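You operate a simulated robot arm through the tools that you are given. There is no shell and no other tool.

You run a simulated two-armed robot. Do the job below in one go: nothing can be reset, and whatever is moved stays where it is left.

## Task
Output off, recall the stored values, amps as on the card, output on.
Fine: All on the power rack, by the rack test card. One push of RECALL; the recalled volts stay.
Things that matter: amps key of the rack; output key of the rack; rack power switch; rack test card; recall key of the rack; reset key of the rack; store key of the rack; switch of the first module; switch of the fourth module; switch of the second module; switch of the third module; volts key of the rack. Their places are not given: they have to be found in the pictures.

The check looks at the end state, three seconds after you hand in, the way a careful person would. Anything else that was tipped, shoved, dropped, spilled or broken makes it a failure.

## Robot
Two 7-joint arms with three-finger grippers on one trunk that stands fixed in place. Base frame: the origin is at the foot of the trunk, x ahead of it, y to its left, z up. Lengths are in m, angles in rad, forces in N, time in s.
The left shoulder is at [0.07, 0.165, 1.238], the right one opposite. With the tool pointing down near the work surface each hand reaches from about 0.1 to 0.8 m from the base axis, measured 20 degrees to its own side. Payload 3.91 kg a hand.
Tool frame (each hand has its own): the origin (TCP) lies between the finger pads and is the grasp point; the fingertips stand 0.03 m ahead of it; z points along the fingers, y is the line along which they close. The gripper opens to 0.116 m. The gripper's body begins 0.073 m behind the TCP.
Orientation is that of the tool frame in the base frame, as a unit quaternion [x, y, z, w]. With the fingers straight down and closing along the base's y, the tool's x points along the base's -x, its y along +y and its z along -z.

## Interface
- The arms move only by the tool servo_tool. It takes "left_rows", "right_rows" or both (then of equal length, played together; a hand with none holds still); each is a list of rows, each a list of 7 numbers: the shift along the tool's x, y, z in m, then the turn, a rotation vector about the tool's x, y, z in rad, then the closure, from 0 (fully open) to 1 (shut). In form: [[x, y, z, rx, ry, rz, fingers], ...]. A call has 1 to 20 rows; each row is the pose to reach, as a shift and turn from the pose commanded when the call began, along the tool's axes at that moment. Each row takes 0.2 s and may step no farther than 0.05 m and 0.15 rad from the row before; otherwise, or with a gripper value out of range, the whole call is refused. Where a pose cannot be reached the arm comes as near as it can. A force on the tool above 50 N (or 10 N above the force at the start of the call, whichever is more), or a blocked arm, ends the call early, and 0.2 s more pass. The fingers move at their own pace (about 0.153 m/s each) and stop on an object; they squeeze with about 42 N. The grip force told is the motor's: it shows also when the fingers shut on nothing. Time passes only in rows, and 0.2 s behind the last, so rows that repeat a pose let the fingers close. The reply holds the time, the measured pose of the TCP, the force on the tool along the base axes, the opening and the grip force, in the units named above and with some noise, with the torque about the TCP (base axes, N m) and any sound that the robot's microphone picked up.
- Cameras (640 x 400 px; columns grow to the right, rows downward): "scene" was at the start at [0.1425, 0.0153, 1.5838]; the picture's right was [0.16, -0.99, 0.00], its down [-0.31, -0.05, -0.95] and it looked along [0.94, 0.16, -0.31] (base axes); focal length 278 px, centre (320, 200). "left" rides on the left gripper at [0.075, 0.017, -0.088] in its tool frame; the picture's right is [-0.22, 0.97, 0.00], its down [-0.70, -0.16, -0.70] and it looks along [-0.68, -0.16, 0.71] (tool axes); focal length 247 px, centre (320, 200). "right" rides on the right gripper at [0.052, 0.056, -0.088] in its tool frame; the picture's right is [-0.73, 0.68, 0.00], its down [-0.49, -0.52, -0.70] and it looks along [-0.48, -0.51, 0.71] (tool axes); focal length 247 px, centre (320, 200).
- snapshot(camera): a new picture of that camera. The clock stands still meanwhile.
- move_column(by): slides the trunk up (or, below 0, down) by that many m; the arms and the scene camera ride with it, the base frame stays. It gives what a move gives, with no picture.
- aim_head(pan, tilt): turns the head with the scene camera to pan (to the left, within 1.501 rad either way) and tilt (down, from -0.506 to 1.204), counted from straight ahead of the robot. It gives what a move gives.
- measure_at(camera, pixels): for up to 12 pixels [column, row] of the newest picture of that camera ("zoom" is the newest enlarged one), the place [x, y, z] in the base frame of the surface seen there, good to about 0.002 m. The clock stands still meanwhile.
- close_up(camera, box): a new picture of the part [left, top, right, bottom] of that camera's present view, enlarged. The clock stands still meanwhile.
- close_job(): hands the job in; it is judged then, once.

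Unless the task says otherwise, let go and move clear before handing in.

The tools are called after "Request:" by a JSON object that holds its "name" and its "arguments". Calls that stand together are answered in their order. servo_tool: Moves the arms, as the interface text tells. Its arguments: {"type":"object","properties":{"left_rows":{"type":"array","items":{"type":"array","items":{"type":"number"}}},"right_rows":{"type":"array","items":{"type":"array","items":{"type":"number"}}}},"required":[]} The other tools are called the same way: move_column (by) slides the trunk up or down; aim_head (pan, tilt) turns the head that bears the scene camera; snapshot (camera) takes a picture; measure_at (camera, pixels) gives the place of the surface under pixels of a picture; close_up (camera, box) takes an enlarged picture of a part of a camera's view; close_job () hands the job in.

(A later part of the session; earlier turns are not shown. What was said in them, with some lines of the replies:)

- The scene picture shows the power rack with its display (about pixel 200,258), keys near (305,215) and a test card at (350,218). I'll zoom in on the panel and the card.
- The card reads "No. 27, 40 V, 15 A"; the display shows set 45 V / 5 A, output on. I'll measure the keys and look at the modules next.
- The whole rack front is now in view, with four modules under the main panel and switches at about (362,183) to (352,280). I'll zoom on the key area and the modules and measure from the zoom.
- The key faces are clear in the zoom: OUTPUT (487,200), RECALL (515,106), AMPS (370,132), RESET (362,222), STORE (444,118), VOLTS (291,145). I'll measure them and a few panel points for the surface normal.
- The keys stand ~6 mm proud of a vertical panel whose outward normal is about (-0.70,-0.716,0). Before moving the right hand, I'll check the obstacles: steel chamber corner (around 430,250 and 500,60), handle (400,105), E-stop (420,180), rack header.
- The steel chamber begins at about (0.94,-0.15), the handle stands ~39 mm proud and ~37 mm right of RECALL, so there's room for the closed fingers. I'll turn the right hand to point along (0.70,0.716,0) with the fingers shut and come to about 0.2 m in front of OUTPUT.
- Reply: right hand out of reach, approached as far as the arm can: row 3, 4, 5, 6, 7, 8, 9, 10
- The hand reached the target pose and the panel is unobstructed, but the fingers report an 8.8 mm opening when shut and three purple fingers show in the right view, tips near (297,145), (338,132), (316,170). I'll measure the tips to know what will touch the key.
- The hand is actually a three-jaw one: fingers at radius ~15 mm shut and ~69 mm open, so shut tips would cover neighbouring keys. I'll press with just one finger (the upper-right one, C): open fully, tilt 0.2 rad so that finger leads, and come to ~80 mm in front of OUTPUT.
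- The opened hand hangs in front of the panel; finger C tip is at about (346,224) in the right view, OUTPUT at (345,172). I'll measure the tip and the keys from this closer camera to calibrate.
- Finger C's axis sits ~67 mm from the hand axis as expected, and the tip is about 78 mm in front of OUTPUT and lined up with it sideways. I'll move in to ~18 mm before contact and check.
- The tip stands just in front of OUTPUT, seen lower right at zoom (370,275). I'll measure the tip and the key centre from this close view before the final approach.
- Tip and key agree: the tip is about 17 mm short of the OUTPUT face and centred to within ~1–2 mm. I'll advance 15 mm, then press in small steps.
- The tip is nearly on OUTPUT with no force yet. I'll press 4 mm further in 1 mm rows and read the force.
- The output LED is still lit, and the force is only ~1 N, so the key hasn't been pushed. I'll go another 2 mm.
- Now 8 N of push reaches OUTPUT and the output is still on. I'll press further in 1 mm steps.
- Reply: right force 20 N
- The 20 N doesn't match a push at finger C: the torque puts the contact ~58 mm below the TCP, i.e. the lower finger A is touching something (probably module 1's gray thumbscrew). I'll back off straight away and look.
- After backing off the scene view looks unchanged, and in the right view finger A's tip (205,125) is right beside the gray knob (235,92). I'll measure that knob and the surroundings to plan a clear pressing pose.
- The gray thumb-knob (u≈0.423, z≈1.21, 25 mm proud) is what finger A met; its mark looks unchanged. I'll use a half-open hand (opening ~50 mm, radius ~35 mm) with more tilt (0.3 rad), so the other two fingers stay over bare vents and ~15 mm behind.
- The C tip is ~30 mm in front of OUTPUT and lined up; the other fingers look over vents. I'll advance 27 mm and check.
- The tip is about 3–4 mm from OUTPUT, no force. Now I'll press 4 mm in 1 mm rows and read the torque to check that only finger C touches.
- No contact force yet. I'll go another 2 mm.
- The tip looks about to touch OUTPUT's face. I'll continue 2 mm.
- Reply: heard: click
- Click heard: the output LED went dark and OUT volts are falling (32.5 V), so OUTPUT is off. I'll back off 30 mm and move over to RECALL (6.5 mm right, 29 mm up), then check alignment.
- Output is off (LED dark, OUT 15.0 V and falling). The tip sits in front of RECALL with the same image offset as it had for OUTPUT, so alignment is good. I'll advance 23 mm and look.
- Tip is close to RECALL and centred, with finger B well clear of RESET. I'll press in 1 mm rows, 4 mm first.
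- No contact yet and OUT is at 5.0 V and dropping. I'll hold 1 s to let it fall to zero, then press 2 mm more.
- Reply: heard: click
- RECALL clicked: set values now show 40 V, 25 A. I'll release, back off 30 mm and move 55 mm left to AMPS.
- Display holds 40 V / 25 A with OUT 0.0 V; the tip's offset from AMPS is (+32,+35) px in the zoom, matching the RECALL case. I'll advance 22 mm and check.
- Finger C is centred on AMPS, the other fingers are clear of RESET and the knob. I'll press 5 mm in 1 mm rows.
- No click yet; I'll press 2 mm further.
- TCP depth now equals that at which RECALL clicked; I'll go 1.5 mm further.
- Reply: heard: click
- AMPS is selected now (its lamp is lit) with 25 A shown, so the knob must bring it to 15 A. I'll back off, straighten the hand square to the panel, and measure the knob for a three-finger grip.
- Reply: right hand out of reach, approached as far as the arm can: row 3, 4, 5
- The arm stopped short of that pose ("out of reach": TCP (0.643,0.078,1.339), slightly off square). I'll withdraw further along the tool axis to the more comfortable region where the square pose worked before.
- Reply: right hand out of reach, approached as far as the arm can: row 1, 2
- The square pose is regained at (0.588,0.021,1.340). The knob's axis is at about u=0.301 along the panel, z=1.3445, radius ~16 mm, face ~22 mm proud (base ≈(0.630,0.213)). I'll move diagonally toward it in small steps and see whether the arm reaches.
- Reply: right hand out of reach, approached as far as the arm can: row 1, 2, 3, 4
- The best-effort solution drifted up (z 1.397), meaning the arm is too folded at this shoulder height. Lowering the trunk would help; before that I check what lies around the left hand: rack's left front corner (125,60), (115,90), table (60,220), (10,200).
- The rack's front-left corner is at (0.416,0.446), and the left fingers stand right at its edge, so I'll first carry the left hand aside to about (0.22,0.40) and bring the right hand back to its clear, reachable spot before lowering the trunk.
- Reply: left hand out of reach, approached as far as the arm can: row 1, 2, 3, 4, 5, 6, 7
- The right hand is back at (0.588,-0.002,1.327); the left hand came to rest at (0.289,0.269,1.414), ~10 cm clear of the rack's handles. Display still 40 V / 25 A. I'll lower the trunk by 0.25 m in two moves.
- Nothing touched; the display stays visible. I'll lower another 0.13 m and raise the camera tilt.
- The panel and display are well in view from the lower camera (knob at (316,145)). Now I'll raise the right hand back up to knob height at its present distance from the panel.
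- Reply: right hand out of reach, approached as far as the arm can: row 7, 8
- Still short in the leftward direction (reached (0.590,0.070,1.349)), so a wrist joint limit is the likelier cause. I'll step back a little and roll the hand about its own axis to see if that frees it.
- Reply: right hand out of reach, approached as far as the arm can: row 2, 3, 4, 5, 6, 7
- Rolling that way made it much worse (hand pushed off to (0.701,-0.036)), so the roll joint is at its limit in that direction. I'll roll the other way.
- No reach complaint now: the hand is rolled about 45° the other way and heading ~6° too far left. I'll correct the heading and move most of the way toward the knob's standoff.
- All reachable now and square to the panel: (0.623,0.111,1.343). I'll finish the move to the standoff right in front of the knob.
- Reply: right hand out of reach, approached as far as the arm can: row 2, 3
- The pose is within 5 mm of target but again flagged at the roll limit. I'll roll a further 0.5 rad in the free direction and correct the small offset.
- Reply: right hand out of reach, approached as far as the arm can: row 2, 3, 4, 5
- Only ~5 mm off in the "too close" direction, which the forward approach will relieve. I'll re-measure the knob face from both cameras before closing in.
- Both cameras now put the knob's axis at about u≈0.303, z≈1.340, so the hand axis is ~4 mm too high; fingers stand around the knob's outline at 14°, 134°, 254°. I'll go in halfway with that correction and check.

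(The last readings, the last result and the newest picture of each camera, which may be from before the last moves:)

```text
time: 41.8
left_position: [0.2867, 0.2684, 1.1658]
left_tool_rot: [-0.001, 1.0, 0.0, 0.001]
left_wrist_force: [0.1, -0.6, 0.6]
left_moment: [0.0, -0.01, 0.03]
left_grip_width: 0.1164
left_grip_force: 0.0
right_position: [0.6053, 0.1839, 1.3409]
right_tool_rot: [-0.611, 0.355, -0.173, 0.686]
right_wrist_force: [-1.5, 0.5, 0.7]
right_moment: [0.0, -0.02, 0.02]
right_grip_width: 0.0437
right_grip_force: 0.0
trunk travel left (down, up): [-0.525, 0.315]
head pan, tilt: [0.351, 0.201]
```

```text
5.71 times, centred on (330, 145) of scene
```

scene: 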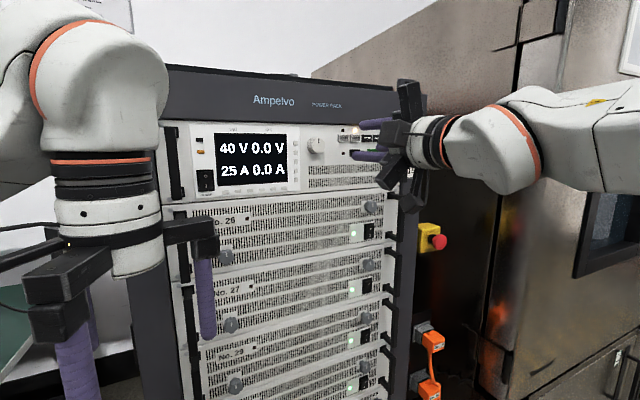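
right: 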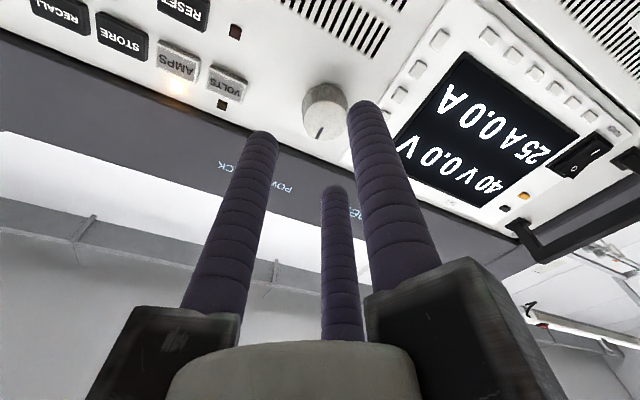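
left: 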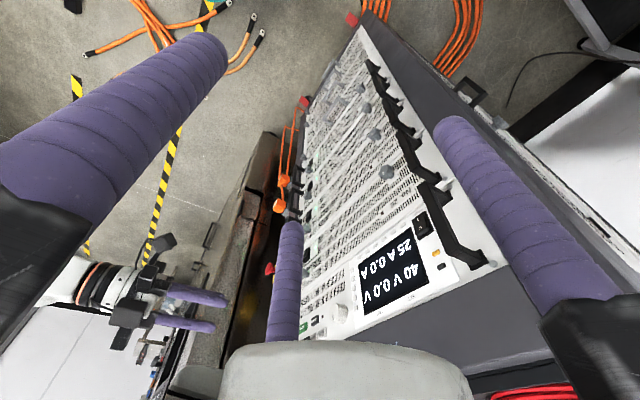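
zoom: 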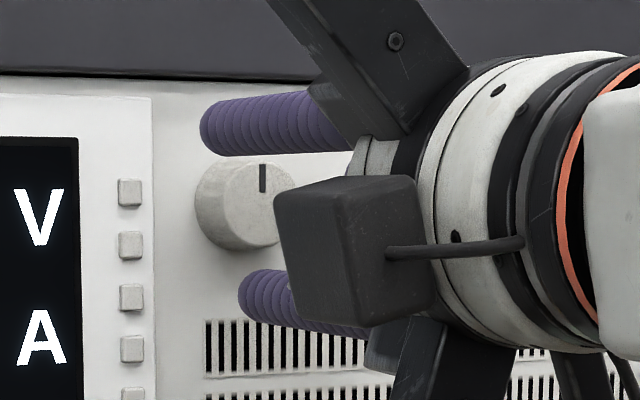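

Centred to within ~2 mm now (knob face centre at right-view pixel (322,139) vs axis (320,141)). I'll go in the remaining 21 mm so the tips overlap the knob by ~13 mm.

Request:
{"name": "servo_tool", "arguments": {"right_rows": [[0.0001, 0.0008, 0.0107, 0, 0, 0, 0.62], [0.0001, 0.0015, 0.0214, 0, 0, 0, 0.62], [0.0001, 0.0015, 0.0214, 0, 0, 0, 0.62]]}}

Request:
{"name": "close_up", "arguments": {"camera": "right", "box": [240, 60, 440, 210]}}

Request:
{"name": "close_up", "arguments": {"camera": "scene", "box": [200, 90, 380, 200]}}

```text
time: 42.6
left_position: [0.2894, 0.2698, 1.1656]
left_tool_rot: [-0.001, 1.0, 0.0, 0.001]
left_wrist_force: [0.0, 0.1, 0.6]
left_moment: [0.0, 0.0, -0.02]
left_grip_width: 0.1161
left_grip_force: 0.0
right_position: [0.6181, 0.1987, 1.3378]
right_tool_rot: [-0.612, 0.355, -0.173, 0.685]
right_wrist_force: [0.0, 0.8, 0.2]
right_moment: [0.01, 0.0, -0.03]
right_grip_width: 0.0442
right_grip_force: 0.0
trunk travel left (down, up): [-0.525, 0.315]
head pan, tilt: [0.351, 0.201]
```

```text
2.67 times, centred on (340, 135) of right
```

zoom: 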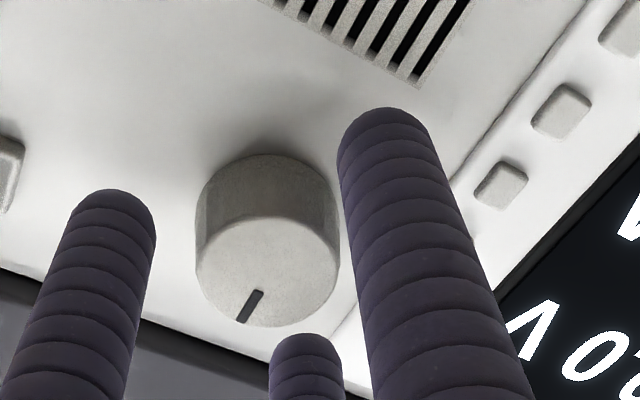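

```text
3.56 times, centred on (290, 145) of scene
```

zoom: 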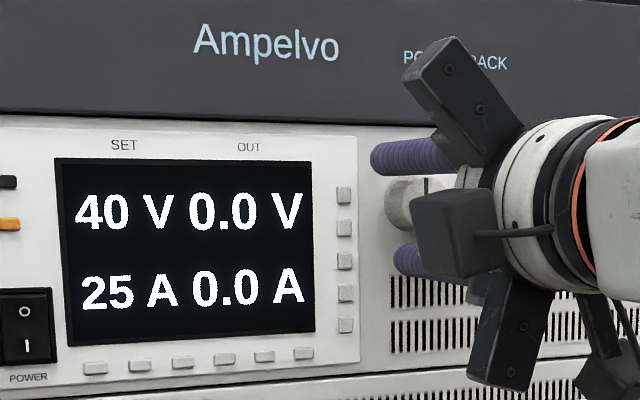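

The hand axis and knob centre coincide (predicted (320,161), seen (320,161)). Now I'll close the fingers on the knob.

Request:
{"name": "servo_tool", "arguments": {"right_rows": [[0, 0, 0, 0, 0, 0, 0.75], [0, 0, 0, 0, 0, 0, 0.9], [0, 0, 0, 0, 0, 0, 1], [0, 0, 0, 0, 0, 0, 1]]}}

Request:
{"name": "close_up", "arguments": {"camera": "right", "box": [240, 60, 440, 210]}}

Request:
{"name": "close_up", "arguments": {"camera": "scene", "box": [200, 90, 380, 200]}}

```text
time: 43.6
left_position: [0.2886, 0.2696, 1.1666]
left_tool_rot: [-0.001, 1.0, -0.001, 0.001]
left_wrist_force: [0.4, -0.2, -0.5]
left_moment: [-0.01, 0.0, -0.02]
left_grip_width: 0.116
left_grip_force: 0.0
right_position: [0.6193, 0.2015, 1.3398]
right_tool_rot: [-0.611, 0.355, -0.173, 0.686]
right_wrist_force: [1.1, 2.7, 4.9]
right_moment: [0.07, -0.1, 0.12]
right_grip_width: 0.0276
right_grip_force: 45.1
trunk travel left (down, up): [-0.525, 0.315]
head pan, tilt: [0.351, 0.201]
```

```text
2.67 times, centred on (340, 135) of right
```

zoom: 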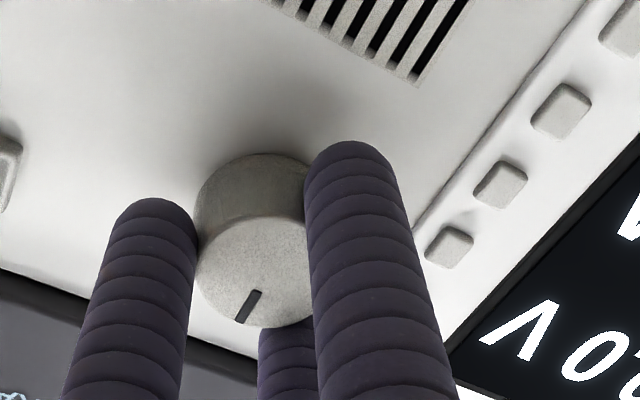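

```text
3.56 times, centred on (290, 145) of scene
```

zoom: 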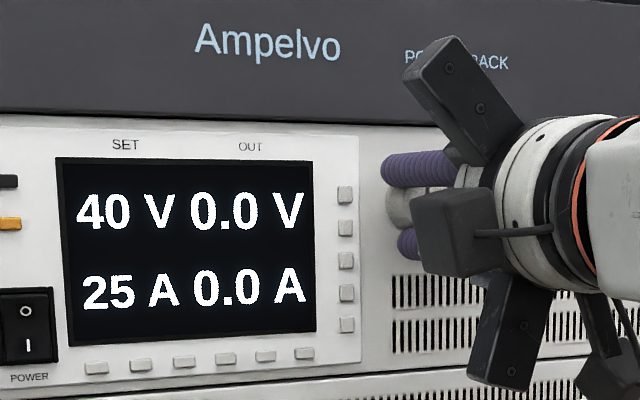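

The knob is gripped (opening 27.6 mm, 45 N), and the display still shows 25 A. I'll turn it counter-clockwise by 0.3 rad and read the display.

Request:
{"name": "servo_tool", "arguments": {"right_rows": [[0, 0, 0, 0, 0, -0.1, 1], [0, 0, 0, 0, 0, -0.2, 1], [0, 0, 0, 0, 0, -0.3, 1], [0, 0, 0, 0, 0, -0.3, 1]]}}

Request:
{"name": "close_up", "arguments": {"camera": "right", "box": [240, 60, 440, 210]}}

Request:
{"name": "close_up", "arguments": {"camera": "scene", "box": [200, 90, 380, 200]}}

```text
time: 44.6
left_position: [0.288, 0.2707, 1.1659]
left_tool_rot: [0.0, 1.0, -0.001, 0.0]
left_wrist_force: [-0.8, 0.2, 0.4]
left_moment: [0.0, 0.01, 0.02]
left_grip_width: 0.1159
left_grip_force: 0.0
right_position: [0.6196, 0.2002, 1.3389]
right_tool_rot: [0.658, -0.259, 0.274, -0.651]
right_wrist_force: [1.7, 4.5, 7.4]
right_moment: [-0.11, 0.09, -0.12]
right_grip_width: 0.0275
right_grip_force: 44.6
trunk travel left (down, up): [-0.525, 0.315]
head pan, tilt: [0.351, 0.201]
```

```text
2.67 times, centred on (340, 135) of right
```

zoom: 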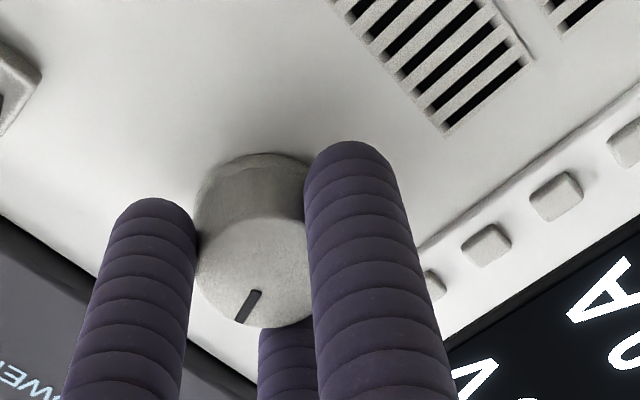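

```text
3.56 times, centred on (290, 145) of scene
```

zoom: 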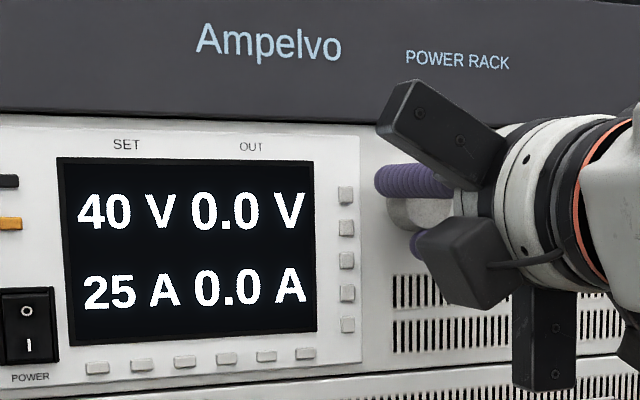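

The knob turned with the hand (its mark stays fixed relative to the fingers while the panel rotates in view), but the display still reads 25 A. I'll turn another 0.3 rad.

Request:
{"name": "servo_tool", "arguments": {"right_rows": [[0, 0, 0, 0, 0, -0.1, 1], [0, 0, 0, 0, 0, -0.2, 1], [0, 0, 0, 0, 0, -0.3, 1], [0, 0, 0, 0, 0, -0.3, 1]]}}

Request:
{"name": "close_up", "arguments": {"camera": "right", "box": [240, 60, 440, 210]}}

Request:
{"name": "snapshot", "arguments": {"camera": "scene"}}

Request:
{"name": "snapshot", "arguments": {"camera": "right"}}

```text
time: 45.6
left_position: [0.2885, 0.2698, 1.1663]
left_tool_rot: [-0.002, 1.0, 0.0, 0.001]
left_wrist_force: [0.4, 0.7, 0.6]
left_moment: [0.01, -0.02, -0.02]
left_grip_width: 0.1161
left_grip_force: 0.0
right_position: [0.6187, 0.2013, 1.3392]
right_tool_rot: [0.689, -0.158, 0.369, -0.604]
right_wrist_force: [0.0, 3.5, 4.9]
right_moment: [0.06, -0.08, -0.14]
right_grip_width: 0.0275
right_grip_force: 44.8
trunk travel left (down, up): [-0.525, 0.315]
head pan, tilt: [0.351, 0.201]
```

```text
2.67 times, centred on (340, 135) of right
```

zoom: 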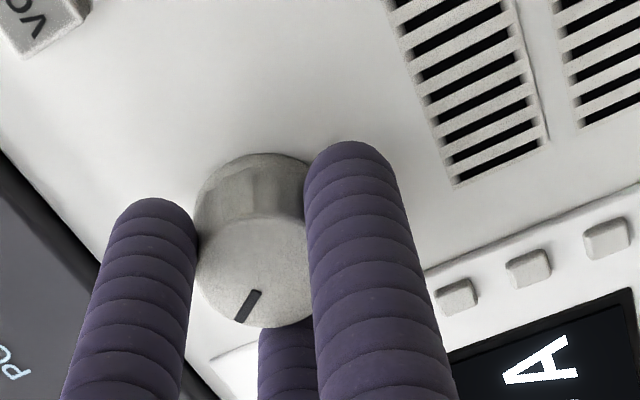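

```text
taken
```

scene: 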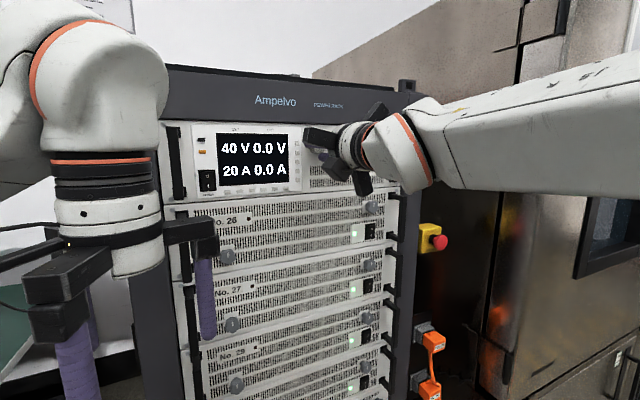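

```text
taken
```

right: 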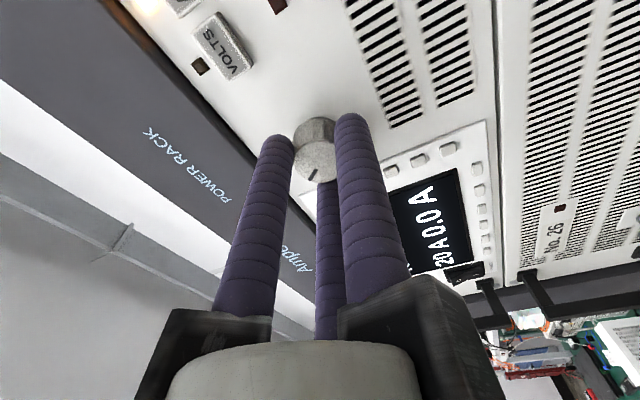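

20 A now after 0.6 rad in total – so the knob steps 5 A per click, in the right direction. I'll turn on in 0.15 rad steps, reading the display each time.

Request:
{"name": "servo_tool", "arguments": {"right_rows": [[0, 0, 0, 0, 0, -0.1, 1], [0, 0, 0, 0, 0, -0.2, 1], [0, 0, 0, 0, 0, -0.2, 1]]}}

Request:
{"name": "close_up", "arguments": {"camera": "scene", "box": [200, 90, 380, 200]}}

```text
time: 46.4
left_position: [0.2871, 0.2697, 1.1661]
left_tool_rot: [-0.001, 1.0, -0.001, 0.001]
left_wrist_force: [0.6, 0.7, -0.6]
left_moment: [-0.05, 0.02, 0.0]
left_grip_width: 0.116
left_grip_force: 0.0
right_position: [0.6205, 0.2016, 1.3397]
right_tool_rot: [0.701, -0.088, 0.427, -0.564]
right_wrist_force: [-0.2, 2.9, 5.6]
right_moment: [-0.14, 0.14, -0.27]
right_grip_width: 0.0275
right_grip_force: 45.2
trunk travel left (down, up): [-0.525, 0.315]
head pan, tilt: [0.351, 0.201]
```

```text
3.56 times, centred on (290, 145) of scene
```

zoom: 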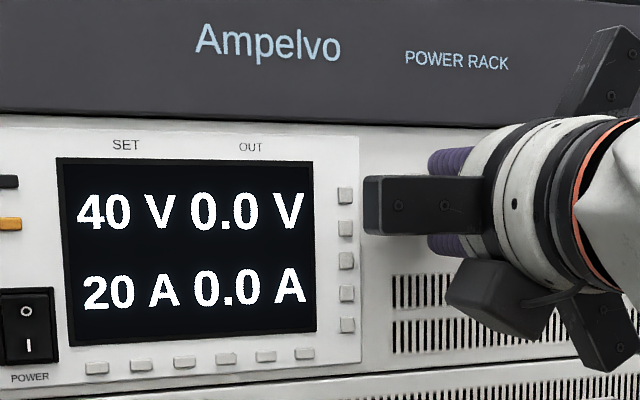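

Still 20 A at 0.8 rad total. I'll turn another 0.15 rad.

Request:
{"name": "servo_tool", "arguments": {"right_rows": [[0, 0, 0, 0, 0, -0.08, 1], [0, 0, 0, 0, 0, -0.15, 1], [0, 0, 0, 0, 0, -0.15, 1]]}}

Request:
{"name": "close_up", "arguments": {"camera": "scene", "box": [200, 90, 380, 200]}}

```text
time: 47.2
left_position: [0.2883, 0.2702, 1.1676]
left_tool_rot: [-0.001, 1.0, -0.001, 0.0]
left_wrist_force: [-0.4, 0.4, 0.3]
left_moment: [0.02, 0.0, 0.02]
left_grip_width: 0.1158
left_grip_force: 0.1
right_position: [0.62, 0.201, 1.34]
right_tool_rot: [0.706, -0.035, 0.467, -0.531]
right_wrist_force: [-2.4, 1.7, 1.7]
right_moment: [-0.08, 0.1, -0.31]
right_grip_width: 0.0275
right_grip_force: 45.3
trunk travel left (down, up): [-0.525, 0.315]
head pan, tilt: [0.351, 0.201]
```

```text
3.56 times, centred on (290, 145) of scene
```

zoom: 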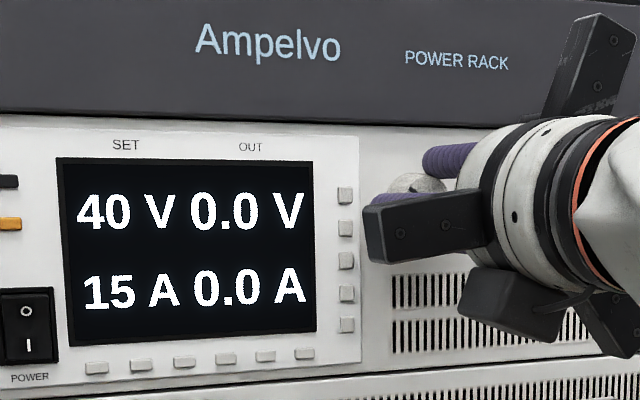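

15 A is reached (40 V held). To sit well inside the 15 A step before letting go, I'll turn 0.08 rad more and check.

Request:
{"name": "servo_tool", "arguments": {"right_rows": [[0, 0, 0, 0, 0, -0.08, 1], [0, 0, 0, 0, 0, -0.08, 1]]}}

Request:
{"name": "close_up", "arguments": {"camera": "scene", "box": [200, 90, 380, 200]}}

Request:
{"name": "snapshot", "arguments": {"camera": "right"}}

```text
time: 47.8
left_position: [0.2882, 0.2691, 1.1673]
left_tool_rot: [0.0, 1.0, 0.0, 0.0]
left_wrist_force: [0.0, 0.7, 0.6]
left_moment: [0.0, 0.02, -0.02]
left_grip_width: 0.1159
left_grip_force: 0.2
right_position: [0.619, 0.2016, 1.3394]
right_tool_rot: [0.708, -0.008, 0.488, -0.51]
right_wrist_force: [-2.5, 1.7, 0.0]
right_moment: [-0.15, 0.13, -0.24]
right_grip_width: 0.0275
right_grip_force: 45.2
trunk travel left (down, up): [-0.525, 0.315]
head pan, tilt: [0.351, 0.201]
```

```text
3.56 times, centred on (290, 145) of scene
```

zoom: 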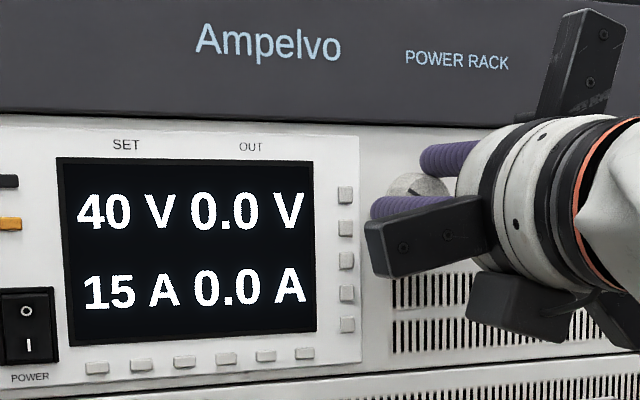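

```text
taken
```

right: 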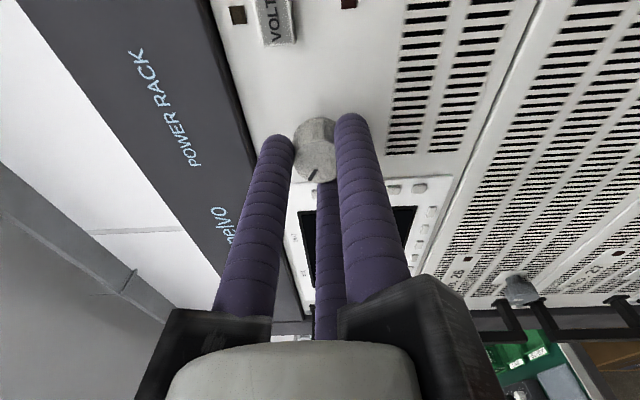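

Still 15 A, 40 V. I'll open the fingers a little and withdraw straight back.

Request:
{"name": "servo_tool", "arguments": {"right_rows": [[0, 0, 0, 0, 0, 0, 0.75], [0, 0, 0, 0, 0, 0, 0.66], [0, 0, 0, 0, 0, 0, 0.66], [0, 0, -0.015, 0, 0, 0, 0.66], [0, 0, -0.03, 0, 0, 0, 0.66], [0, 0, -0.05, 0, 0, 0, 0.66], [0, 0, -0.05, 0, 0, 0, 0.66]]}}

Request:
{"name": "snapshot", "arguments": {"camera": "scene"}}

Request:
{"name": "snapshot", "arguments": {"camera": "right"}}

```text
time: 49.4
left_position: [0.2882, 0.2697, 1.1652]
left_tool_rot: [0.0, 1.0, -0.001, 0.0]
left_wrist_force: [0.1, -0.4, 0.0]
left_moment: [-0.05, 0.01, 0.01]
left_grip_width: 0.1161
left_grip_force: 0.0
right_position: [0.5945, 0.164, 1.3396]
right_tool_rot: [0.708, -0.005, 0.486, -0.512]
right_wrist_force: [1.1, 0.2, 0.1]
right_moment: [-0.01, 0.01, -0.04]
right_grip_width: 0.0394
right_grip_force: 0.0
right hand out of reach, approached as far as the arm can: row 6, 7
trunk travel left (down, up): [-0.525, 0.315]
head pan, tilt: [0.351, 0.201]
```

```text
taken
```

scene: 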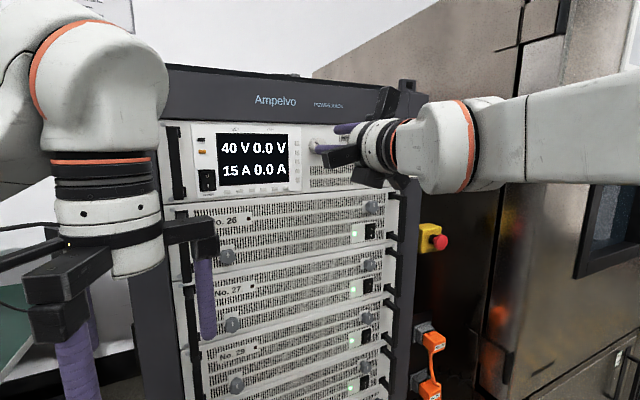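

```text
taken
```

right: 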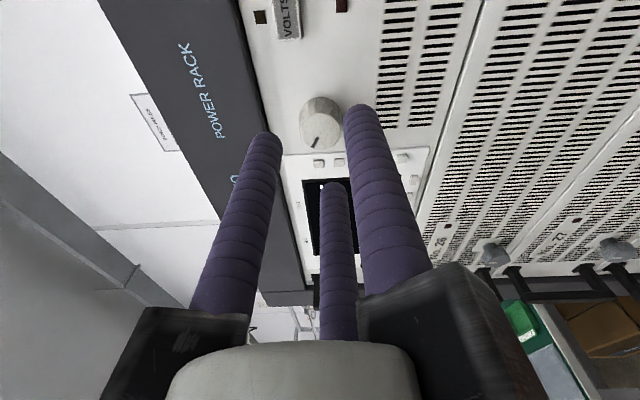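

The hand is clear and the display holds 40 V / 15 A with output still off. Now I'll go to OUTPUT with finger A (currently pointing up at ~73°) as the single presser, tilted 0.3 rad so it leads, stopping ~30 mm short.

Request:
{"name": "servo_tool", "arguments": {"right_rows": [[0.0152, 0.0286, 0.0012, -0.0375, -0.065, 0, 0.6], [0.0305, 0.0572, 0.0025, -0.075, -0.13, 0, 0.57], [0.0457, 0.0858, 0.0037, -0.1125, -0.195, 0, 0.57], [0.0609, 0.1144, 0.0049, -0.15, -0.2598, 0, 0.57], [0.0609, 0.1144, 0.0049, -0.15, -0.2598, 0, 0.57]]}}

Request:
{"name": "close_up", "arguments": {"camera": "scene", "box": [200, 90, 420, 220]}}

Request:
{"name": "snapshot", "arguments": {"camera": "right"}}

```text
time: 50.6
left_position: [0.2872, 0.2703, 1.1644]
left_tool_rot: [-0.001, 1.0, -0.001, 0.001]
left_wrist_force: [0.3, 0.1, 1.1]
left_moment: [-0.01, -0.02, 0.01]
left_grip_width: 0.1158
left_grip_force: 0.1
right_position: [0.6837, 0.0819, 1.2972]
right_tool_rot: [0.801, 0.022, 0.391, -0.453]
right_wrist_force: [-0.8, -0.2, 0.1]
right_moment: [-0.02, 0.01, -0.01]
right_grip_width: 0.05
right_grip_force: 0.1
trunk travel left (down, up): [-0.525, 0.315]
head pan, tilt: [0.351, 0.201]
```

```text
2.91 times, centred on (310, 155) of scene
```

zoom: 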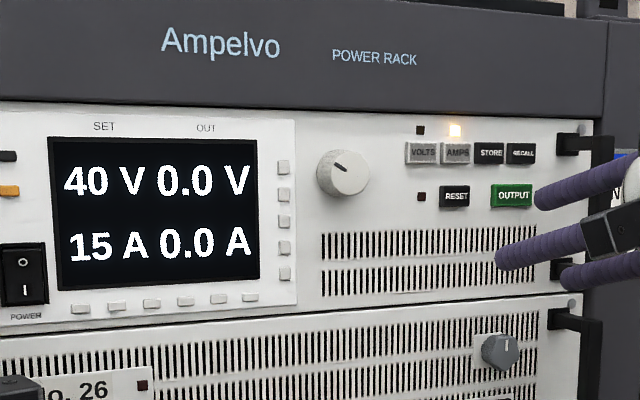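

```text
taken
```

right: 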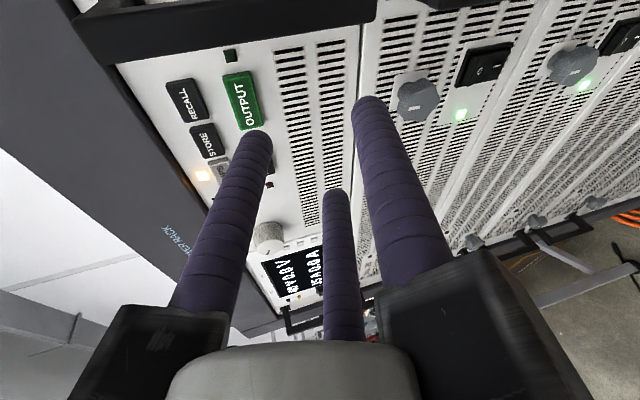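

The hand reached the standoff at (0.684,0.082,1.297); AMPS lamp still lit, OUTPUT key in view at right-view (242,98) with finger A's tip (257,140) approaching it. I'll advance 29 mm and check the alignment.

Request:
{"name": "servo_tool", "arguments": {"right_rows": [[0.0028, -0.0011, 0.0092, 0, 0, 0, 0.57], [0.0057, -0.0022, 0.0184, 0, 0, 0, 0.57], [0.0085, -0.0033, 0.0276, 0, 0, 0, 0.57], [0.0085, -0.0033, 0.0276, 0, 0, 0, 0.57]]}}

Request:
{"name": "close_up", "arguments": {"camera": "scene", "box": [320, 100, 420, 180]}}

Request:
{"name": "close_up", "arguments": {"camera": "right", "box": [160, 60, 400, 220]}}

```text
time: 51.6
left_position: [0.2877, 0.2676, 1.1654]
left_tool_rot: [0.0, 1.0, -0.001, 0.001]
left_wrist_force: [0.1, -0.6, -1.0]
left_moment: [0.0, -0.05, 0.01]
left_grip_width: 0.1156
left_grip_force: 0.1
right_position: [0.7058, 0.1019, 1.2972]
right_tool_rot: [0.801, 0.021, 0.39, -0.454]
right_wrist_force: [0.5, -0.4, 0.1]
right_moment: [0.01, 0.01, 0.0]
right_grip_width: 0.0498
right_grip_force: 0.1
trunk travel left (down, up): [-0.525, 0.315]
head pan, tilt: [0.351, 0.201]
```

```text
5.00 times, centred on (370, 140) of scene
```

zoom: 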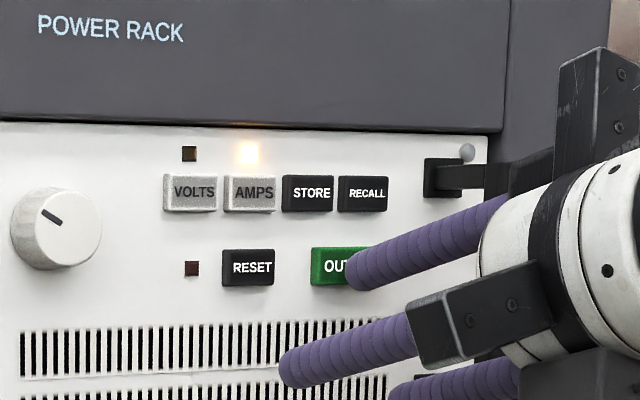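

```text
2.50 times, centred on (280, 140) of right
```

zoom: 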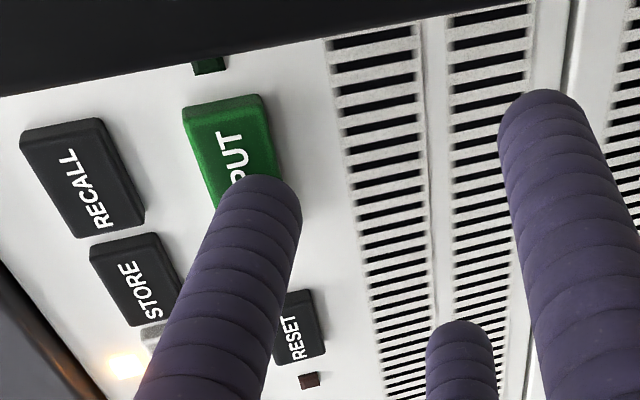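

Finger A is right at OUTPUT (2 mm short, centred). I'll press in 1 mm rows, 4 mm first.

Request:
{"name": "servo_tool", "arguments": {"right_rows": [[0.0003, -0.0001, 0.001, 0, 0, 0, 0.57], [0.0005, -0.0003, 0.0019, 0, 0, 0, 0.57], [0.0008, -0.0004, 0.0029, 0, 0, 0, 0.57], [0.001, -0.0006, 0.0038, 0, 0, 0, 0.57]]}}

Request:
{"name": "close_up", "arguments": {"camera": "scene", "box": [200, 90, 420, 220]}}

```text
time: 52.6
left_position: [0.2878, 0.2686, 1.1654]
left_tool_rot: [-0.001, 1.0, -0.001, 0.0]
left_wrist_force: [0.3, -0.6, -0.2]
left_moment: [-0.03, 0.01, -0.03]
left_grip_width: 0.1159
left_grip_force: 0.0
right_position: [0.7105, 0.105, 1.2971]
right_tool_rot: [0.801, 0.021, 0.39, -0.454]
right_wrist_force: [-1.5, -1.6, 0.7]
right_moment: [0.02, -0.03, 0.0]
right_grip_width: 0.0499
right_grip_force: 0.1
trunk travel left (down, up): [-0.525, 0.315]
head pan, tilt: [0.351, 0.201]
heard: click
```

```text
2.91 times, centred on (310, 155) of scene
```

zoom: 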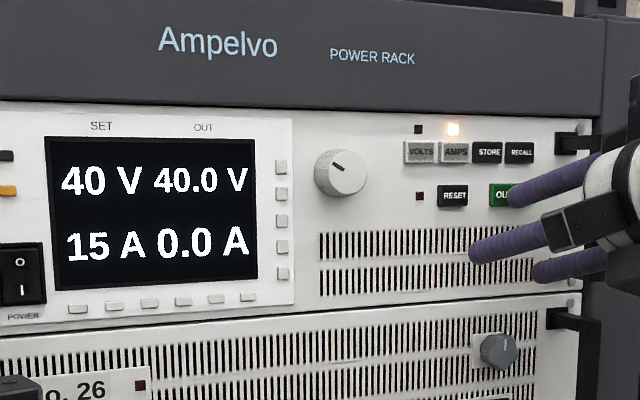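

Click: OUT now reads 40.0 V with set 40 V / 15 A, so the output is on. I'll withdraw the finger straight back along the panel normal.

Request:
{"name": "servo_tool", "arguments": {"right_rows": [[-0.0051, 0.003, -0.0191, 0, 0, 0, 0.57], [-0.0102, 0.0059, -0.0382, 0, 0, 0, 0.57], [-0.0154, 0.0089, -0.0573, 0, 0, 0, 0.57], [-0.0205, 0.0118, -0.0764, 0, 0, 0, 0.57], [-0.0205, 0.0118, -0.0764, 0, 0, 0, 0.57]]}}

Request:
{"name": "snapshot", "arguments": {"camera": "scene"}}

Request:
{"name": "close_up", "arguments": {"camera": "scene", "box": [200, 90, 420, 220]}}

Request:
{"name": "close_up", "arguments": {"camera": "scene", "box": [200, 190, 420, 330]}}

```text
time: 53.8
left_position: [0.2884, 0.2699, 1.1659]
left_tool_rot: [-0.001, 1.0, -0.001, 0.0]
left_wrist_force: [-0.1, -0.2, -0.4]
left_moment: [-0.04, -0.01, 0.02]
left_grip_width: 0.1159
left_grip_force: 0.0
right_position: [0.6539, 0.0487, 1.2973]
right_tool_rot: [0.801, 0.023, 0.39, -0.455]
right_wrist_force: [-0.4, -0.2, 0.5]
right_moment: [0.0, 0.0, 0.0]
right_grip_width: 0.05
right_grip_force: 0.1
trunk travel left (down, up): [-0.525, 0.315]
head pan, tilt: [0.351, 0.201]
```

```text
taken
```

scene: 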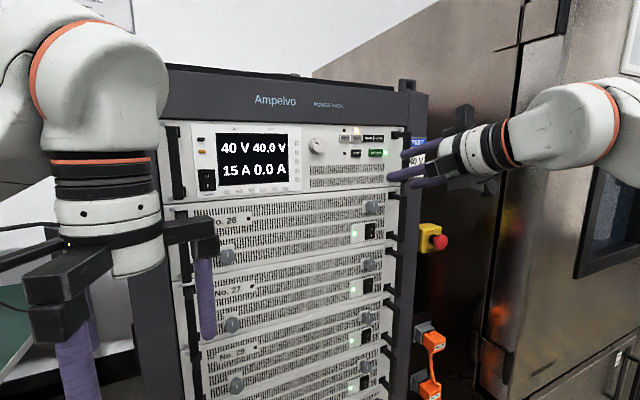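

```text
2.91 times, centred on (310, 155) of scene
```

zoom: 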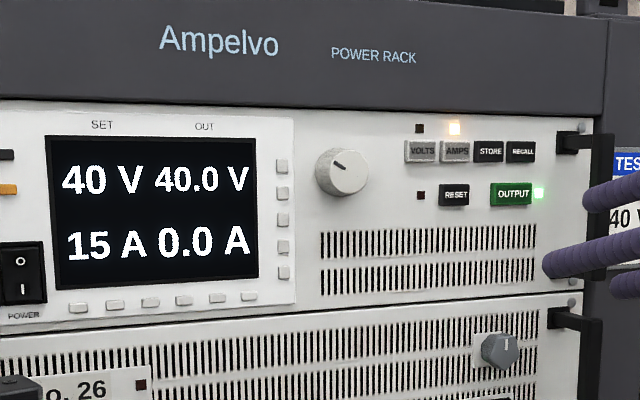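

```text
2.86 times, centred on (310, 260) of scene
```

zoom: 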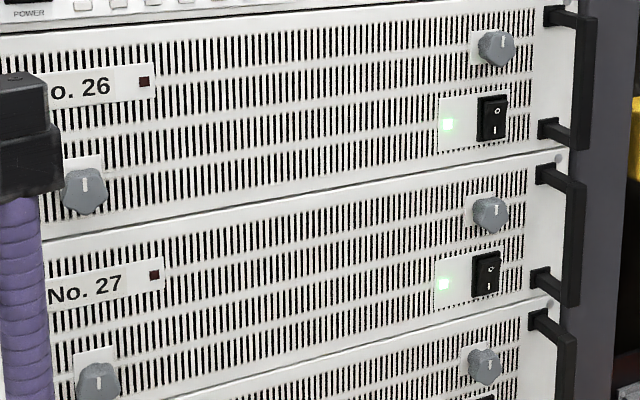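

Output LED is lit, display shows set 40 V / 15 A and OUT 40.0 V, all module lamps are still green and module 1's gray knob mark points up like the others. I'll draw the right hand a bit farther back and take a last look.

Request:
{"name": "servo_tool", "arguments": {"right_rows": [[-0.0077, 0.0044, -0.0287, 0, 0, 0, 0.57], [-0.0128, 0.0074, -0.0478, 0, 0, 0, 0.57], [-0.0128, 0.0074, -0.0478, 0, 0, 0, 0.57], [-0.0128, 0.0074, -0.0478, 0, 0, 0, 0.57], [-0.0128, 0.0074, -0.0478, 0, 0, 0, 0.57]]}}

Request:
{"name": "snapshot", "arguments": {"camera": "scene"}}

Request:
{"name": "close_up", "arguments": {"camera": "scene", "box": [200, 90, 420, 220]}}

```text
time: 55.0
left_position: [0.2877, 0.2699, 1.1659]
left_tool_rot: [-0.001, 1.0, 0.0, 0.0]
left_wrist_force: [0.3, -0.3, 0.7]
left_moment: [0.01, 0.01, -0.04]
left_grip_width: 0.116
left_grip_force: 0.0
right_position: [0.6175, 0.0111, 1.2977]
right_tool_rot: [0.801, 0.022, 0.389, -0.455]
right_wrist_force: [-1.1, 0.4, 0.8]
right_moment: [0.01, -0.01, 0.0]
right_grip_width: 0.0499
right_grip_force: 0.1
trunk travel left (down, up): [-0.525, 0.315]
head pan, tilt: [0.351, 0.201]
```

```text
taken
```

scene: 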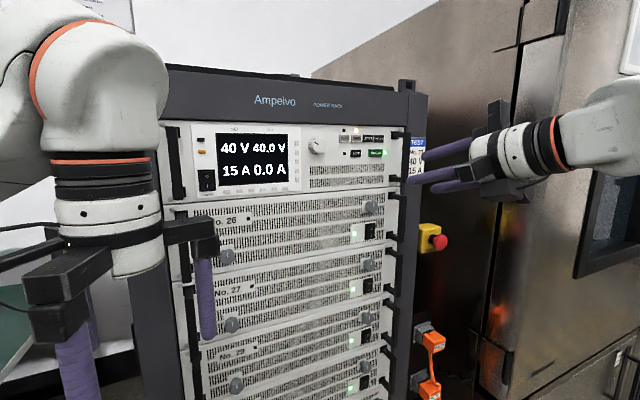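

```text
2.91 times, centred on (310, 155) of scene
```

zoom: 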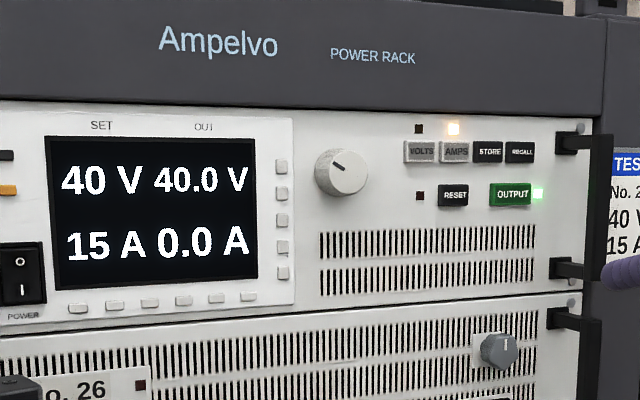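

The final picture shows set 40 V / 15 A, OUT 40.0 V and the OUTPUT lamp lit. The card is in place, and both hands are clear of the rack. I'm handing in.

Request:
{"name": "close_job", "arguments": {}}

```text
The job is handed in.
```

The job is done and handed in: the rack is now set to 40 V and 15 A with the output on, as the card says. The display reads 40.0 V out and the OUTPUT lamp is lit.

- **Output off:** one push of OUTPUT; the lamp went dark and the voltage began to fall.
- **Recall:** one push of RECALL, made while the output was still falling (about 2.5 V). It brought up 40 V and 25 A, and the volts were left as recalled.
- **Amps:** one push of AMPS, then the knob turned counter-clockwise in two steps, 25 to 20 to 15 A. The AMPS lamp is still lit.
- **Output on:** one push of OUTPUT.

**Unplanned contact:** on my first try at OUTPUT, another finger pushed the gray knob at the right of the top module (No. 26) with about 20 N. I backed off and changed the grip. In the pictures afterwards its mark still points up like the others, and the module lamps I could see were still green.

I also lowered the trunk by 0.25 m and moved the left hand aside, so the right arm could reach the knob. Both were left that way, clear of the rack.
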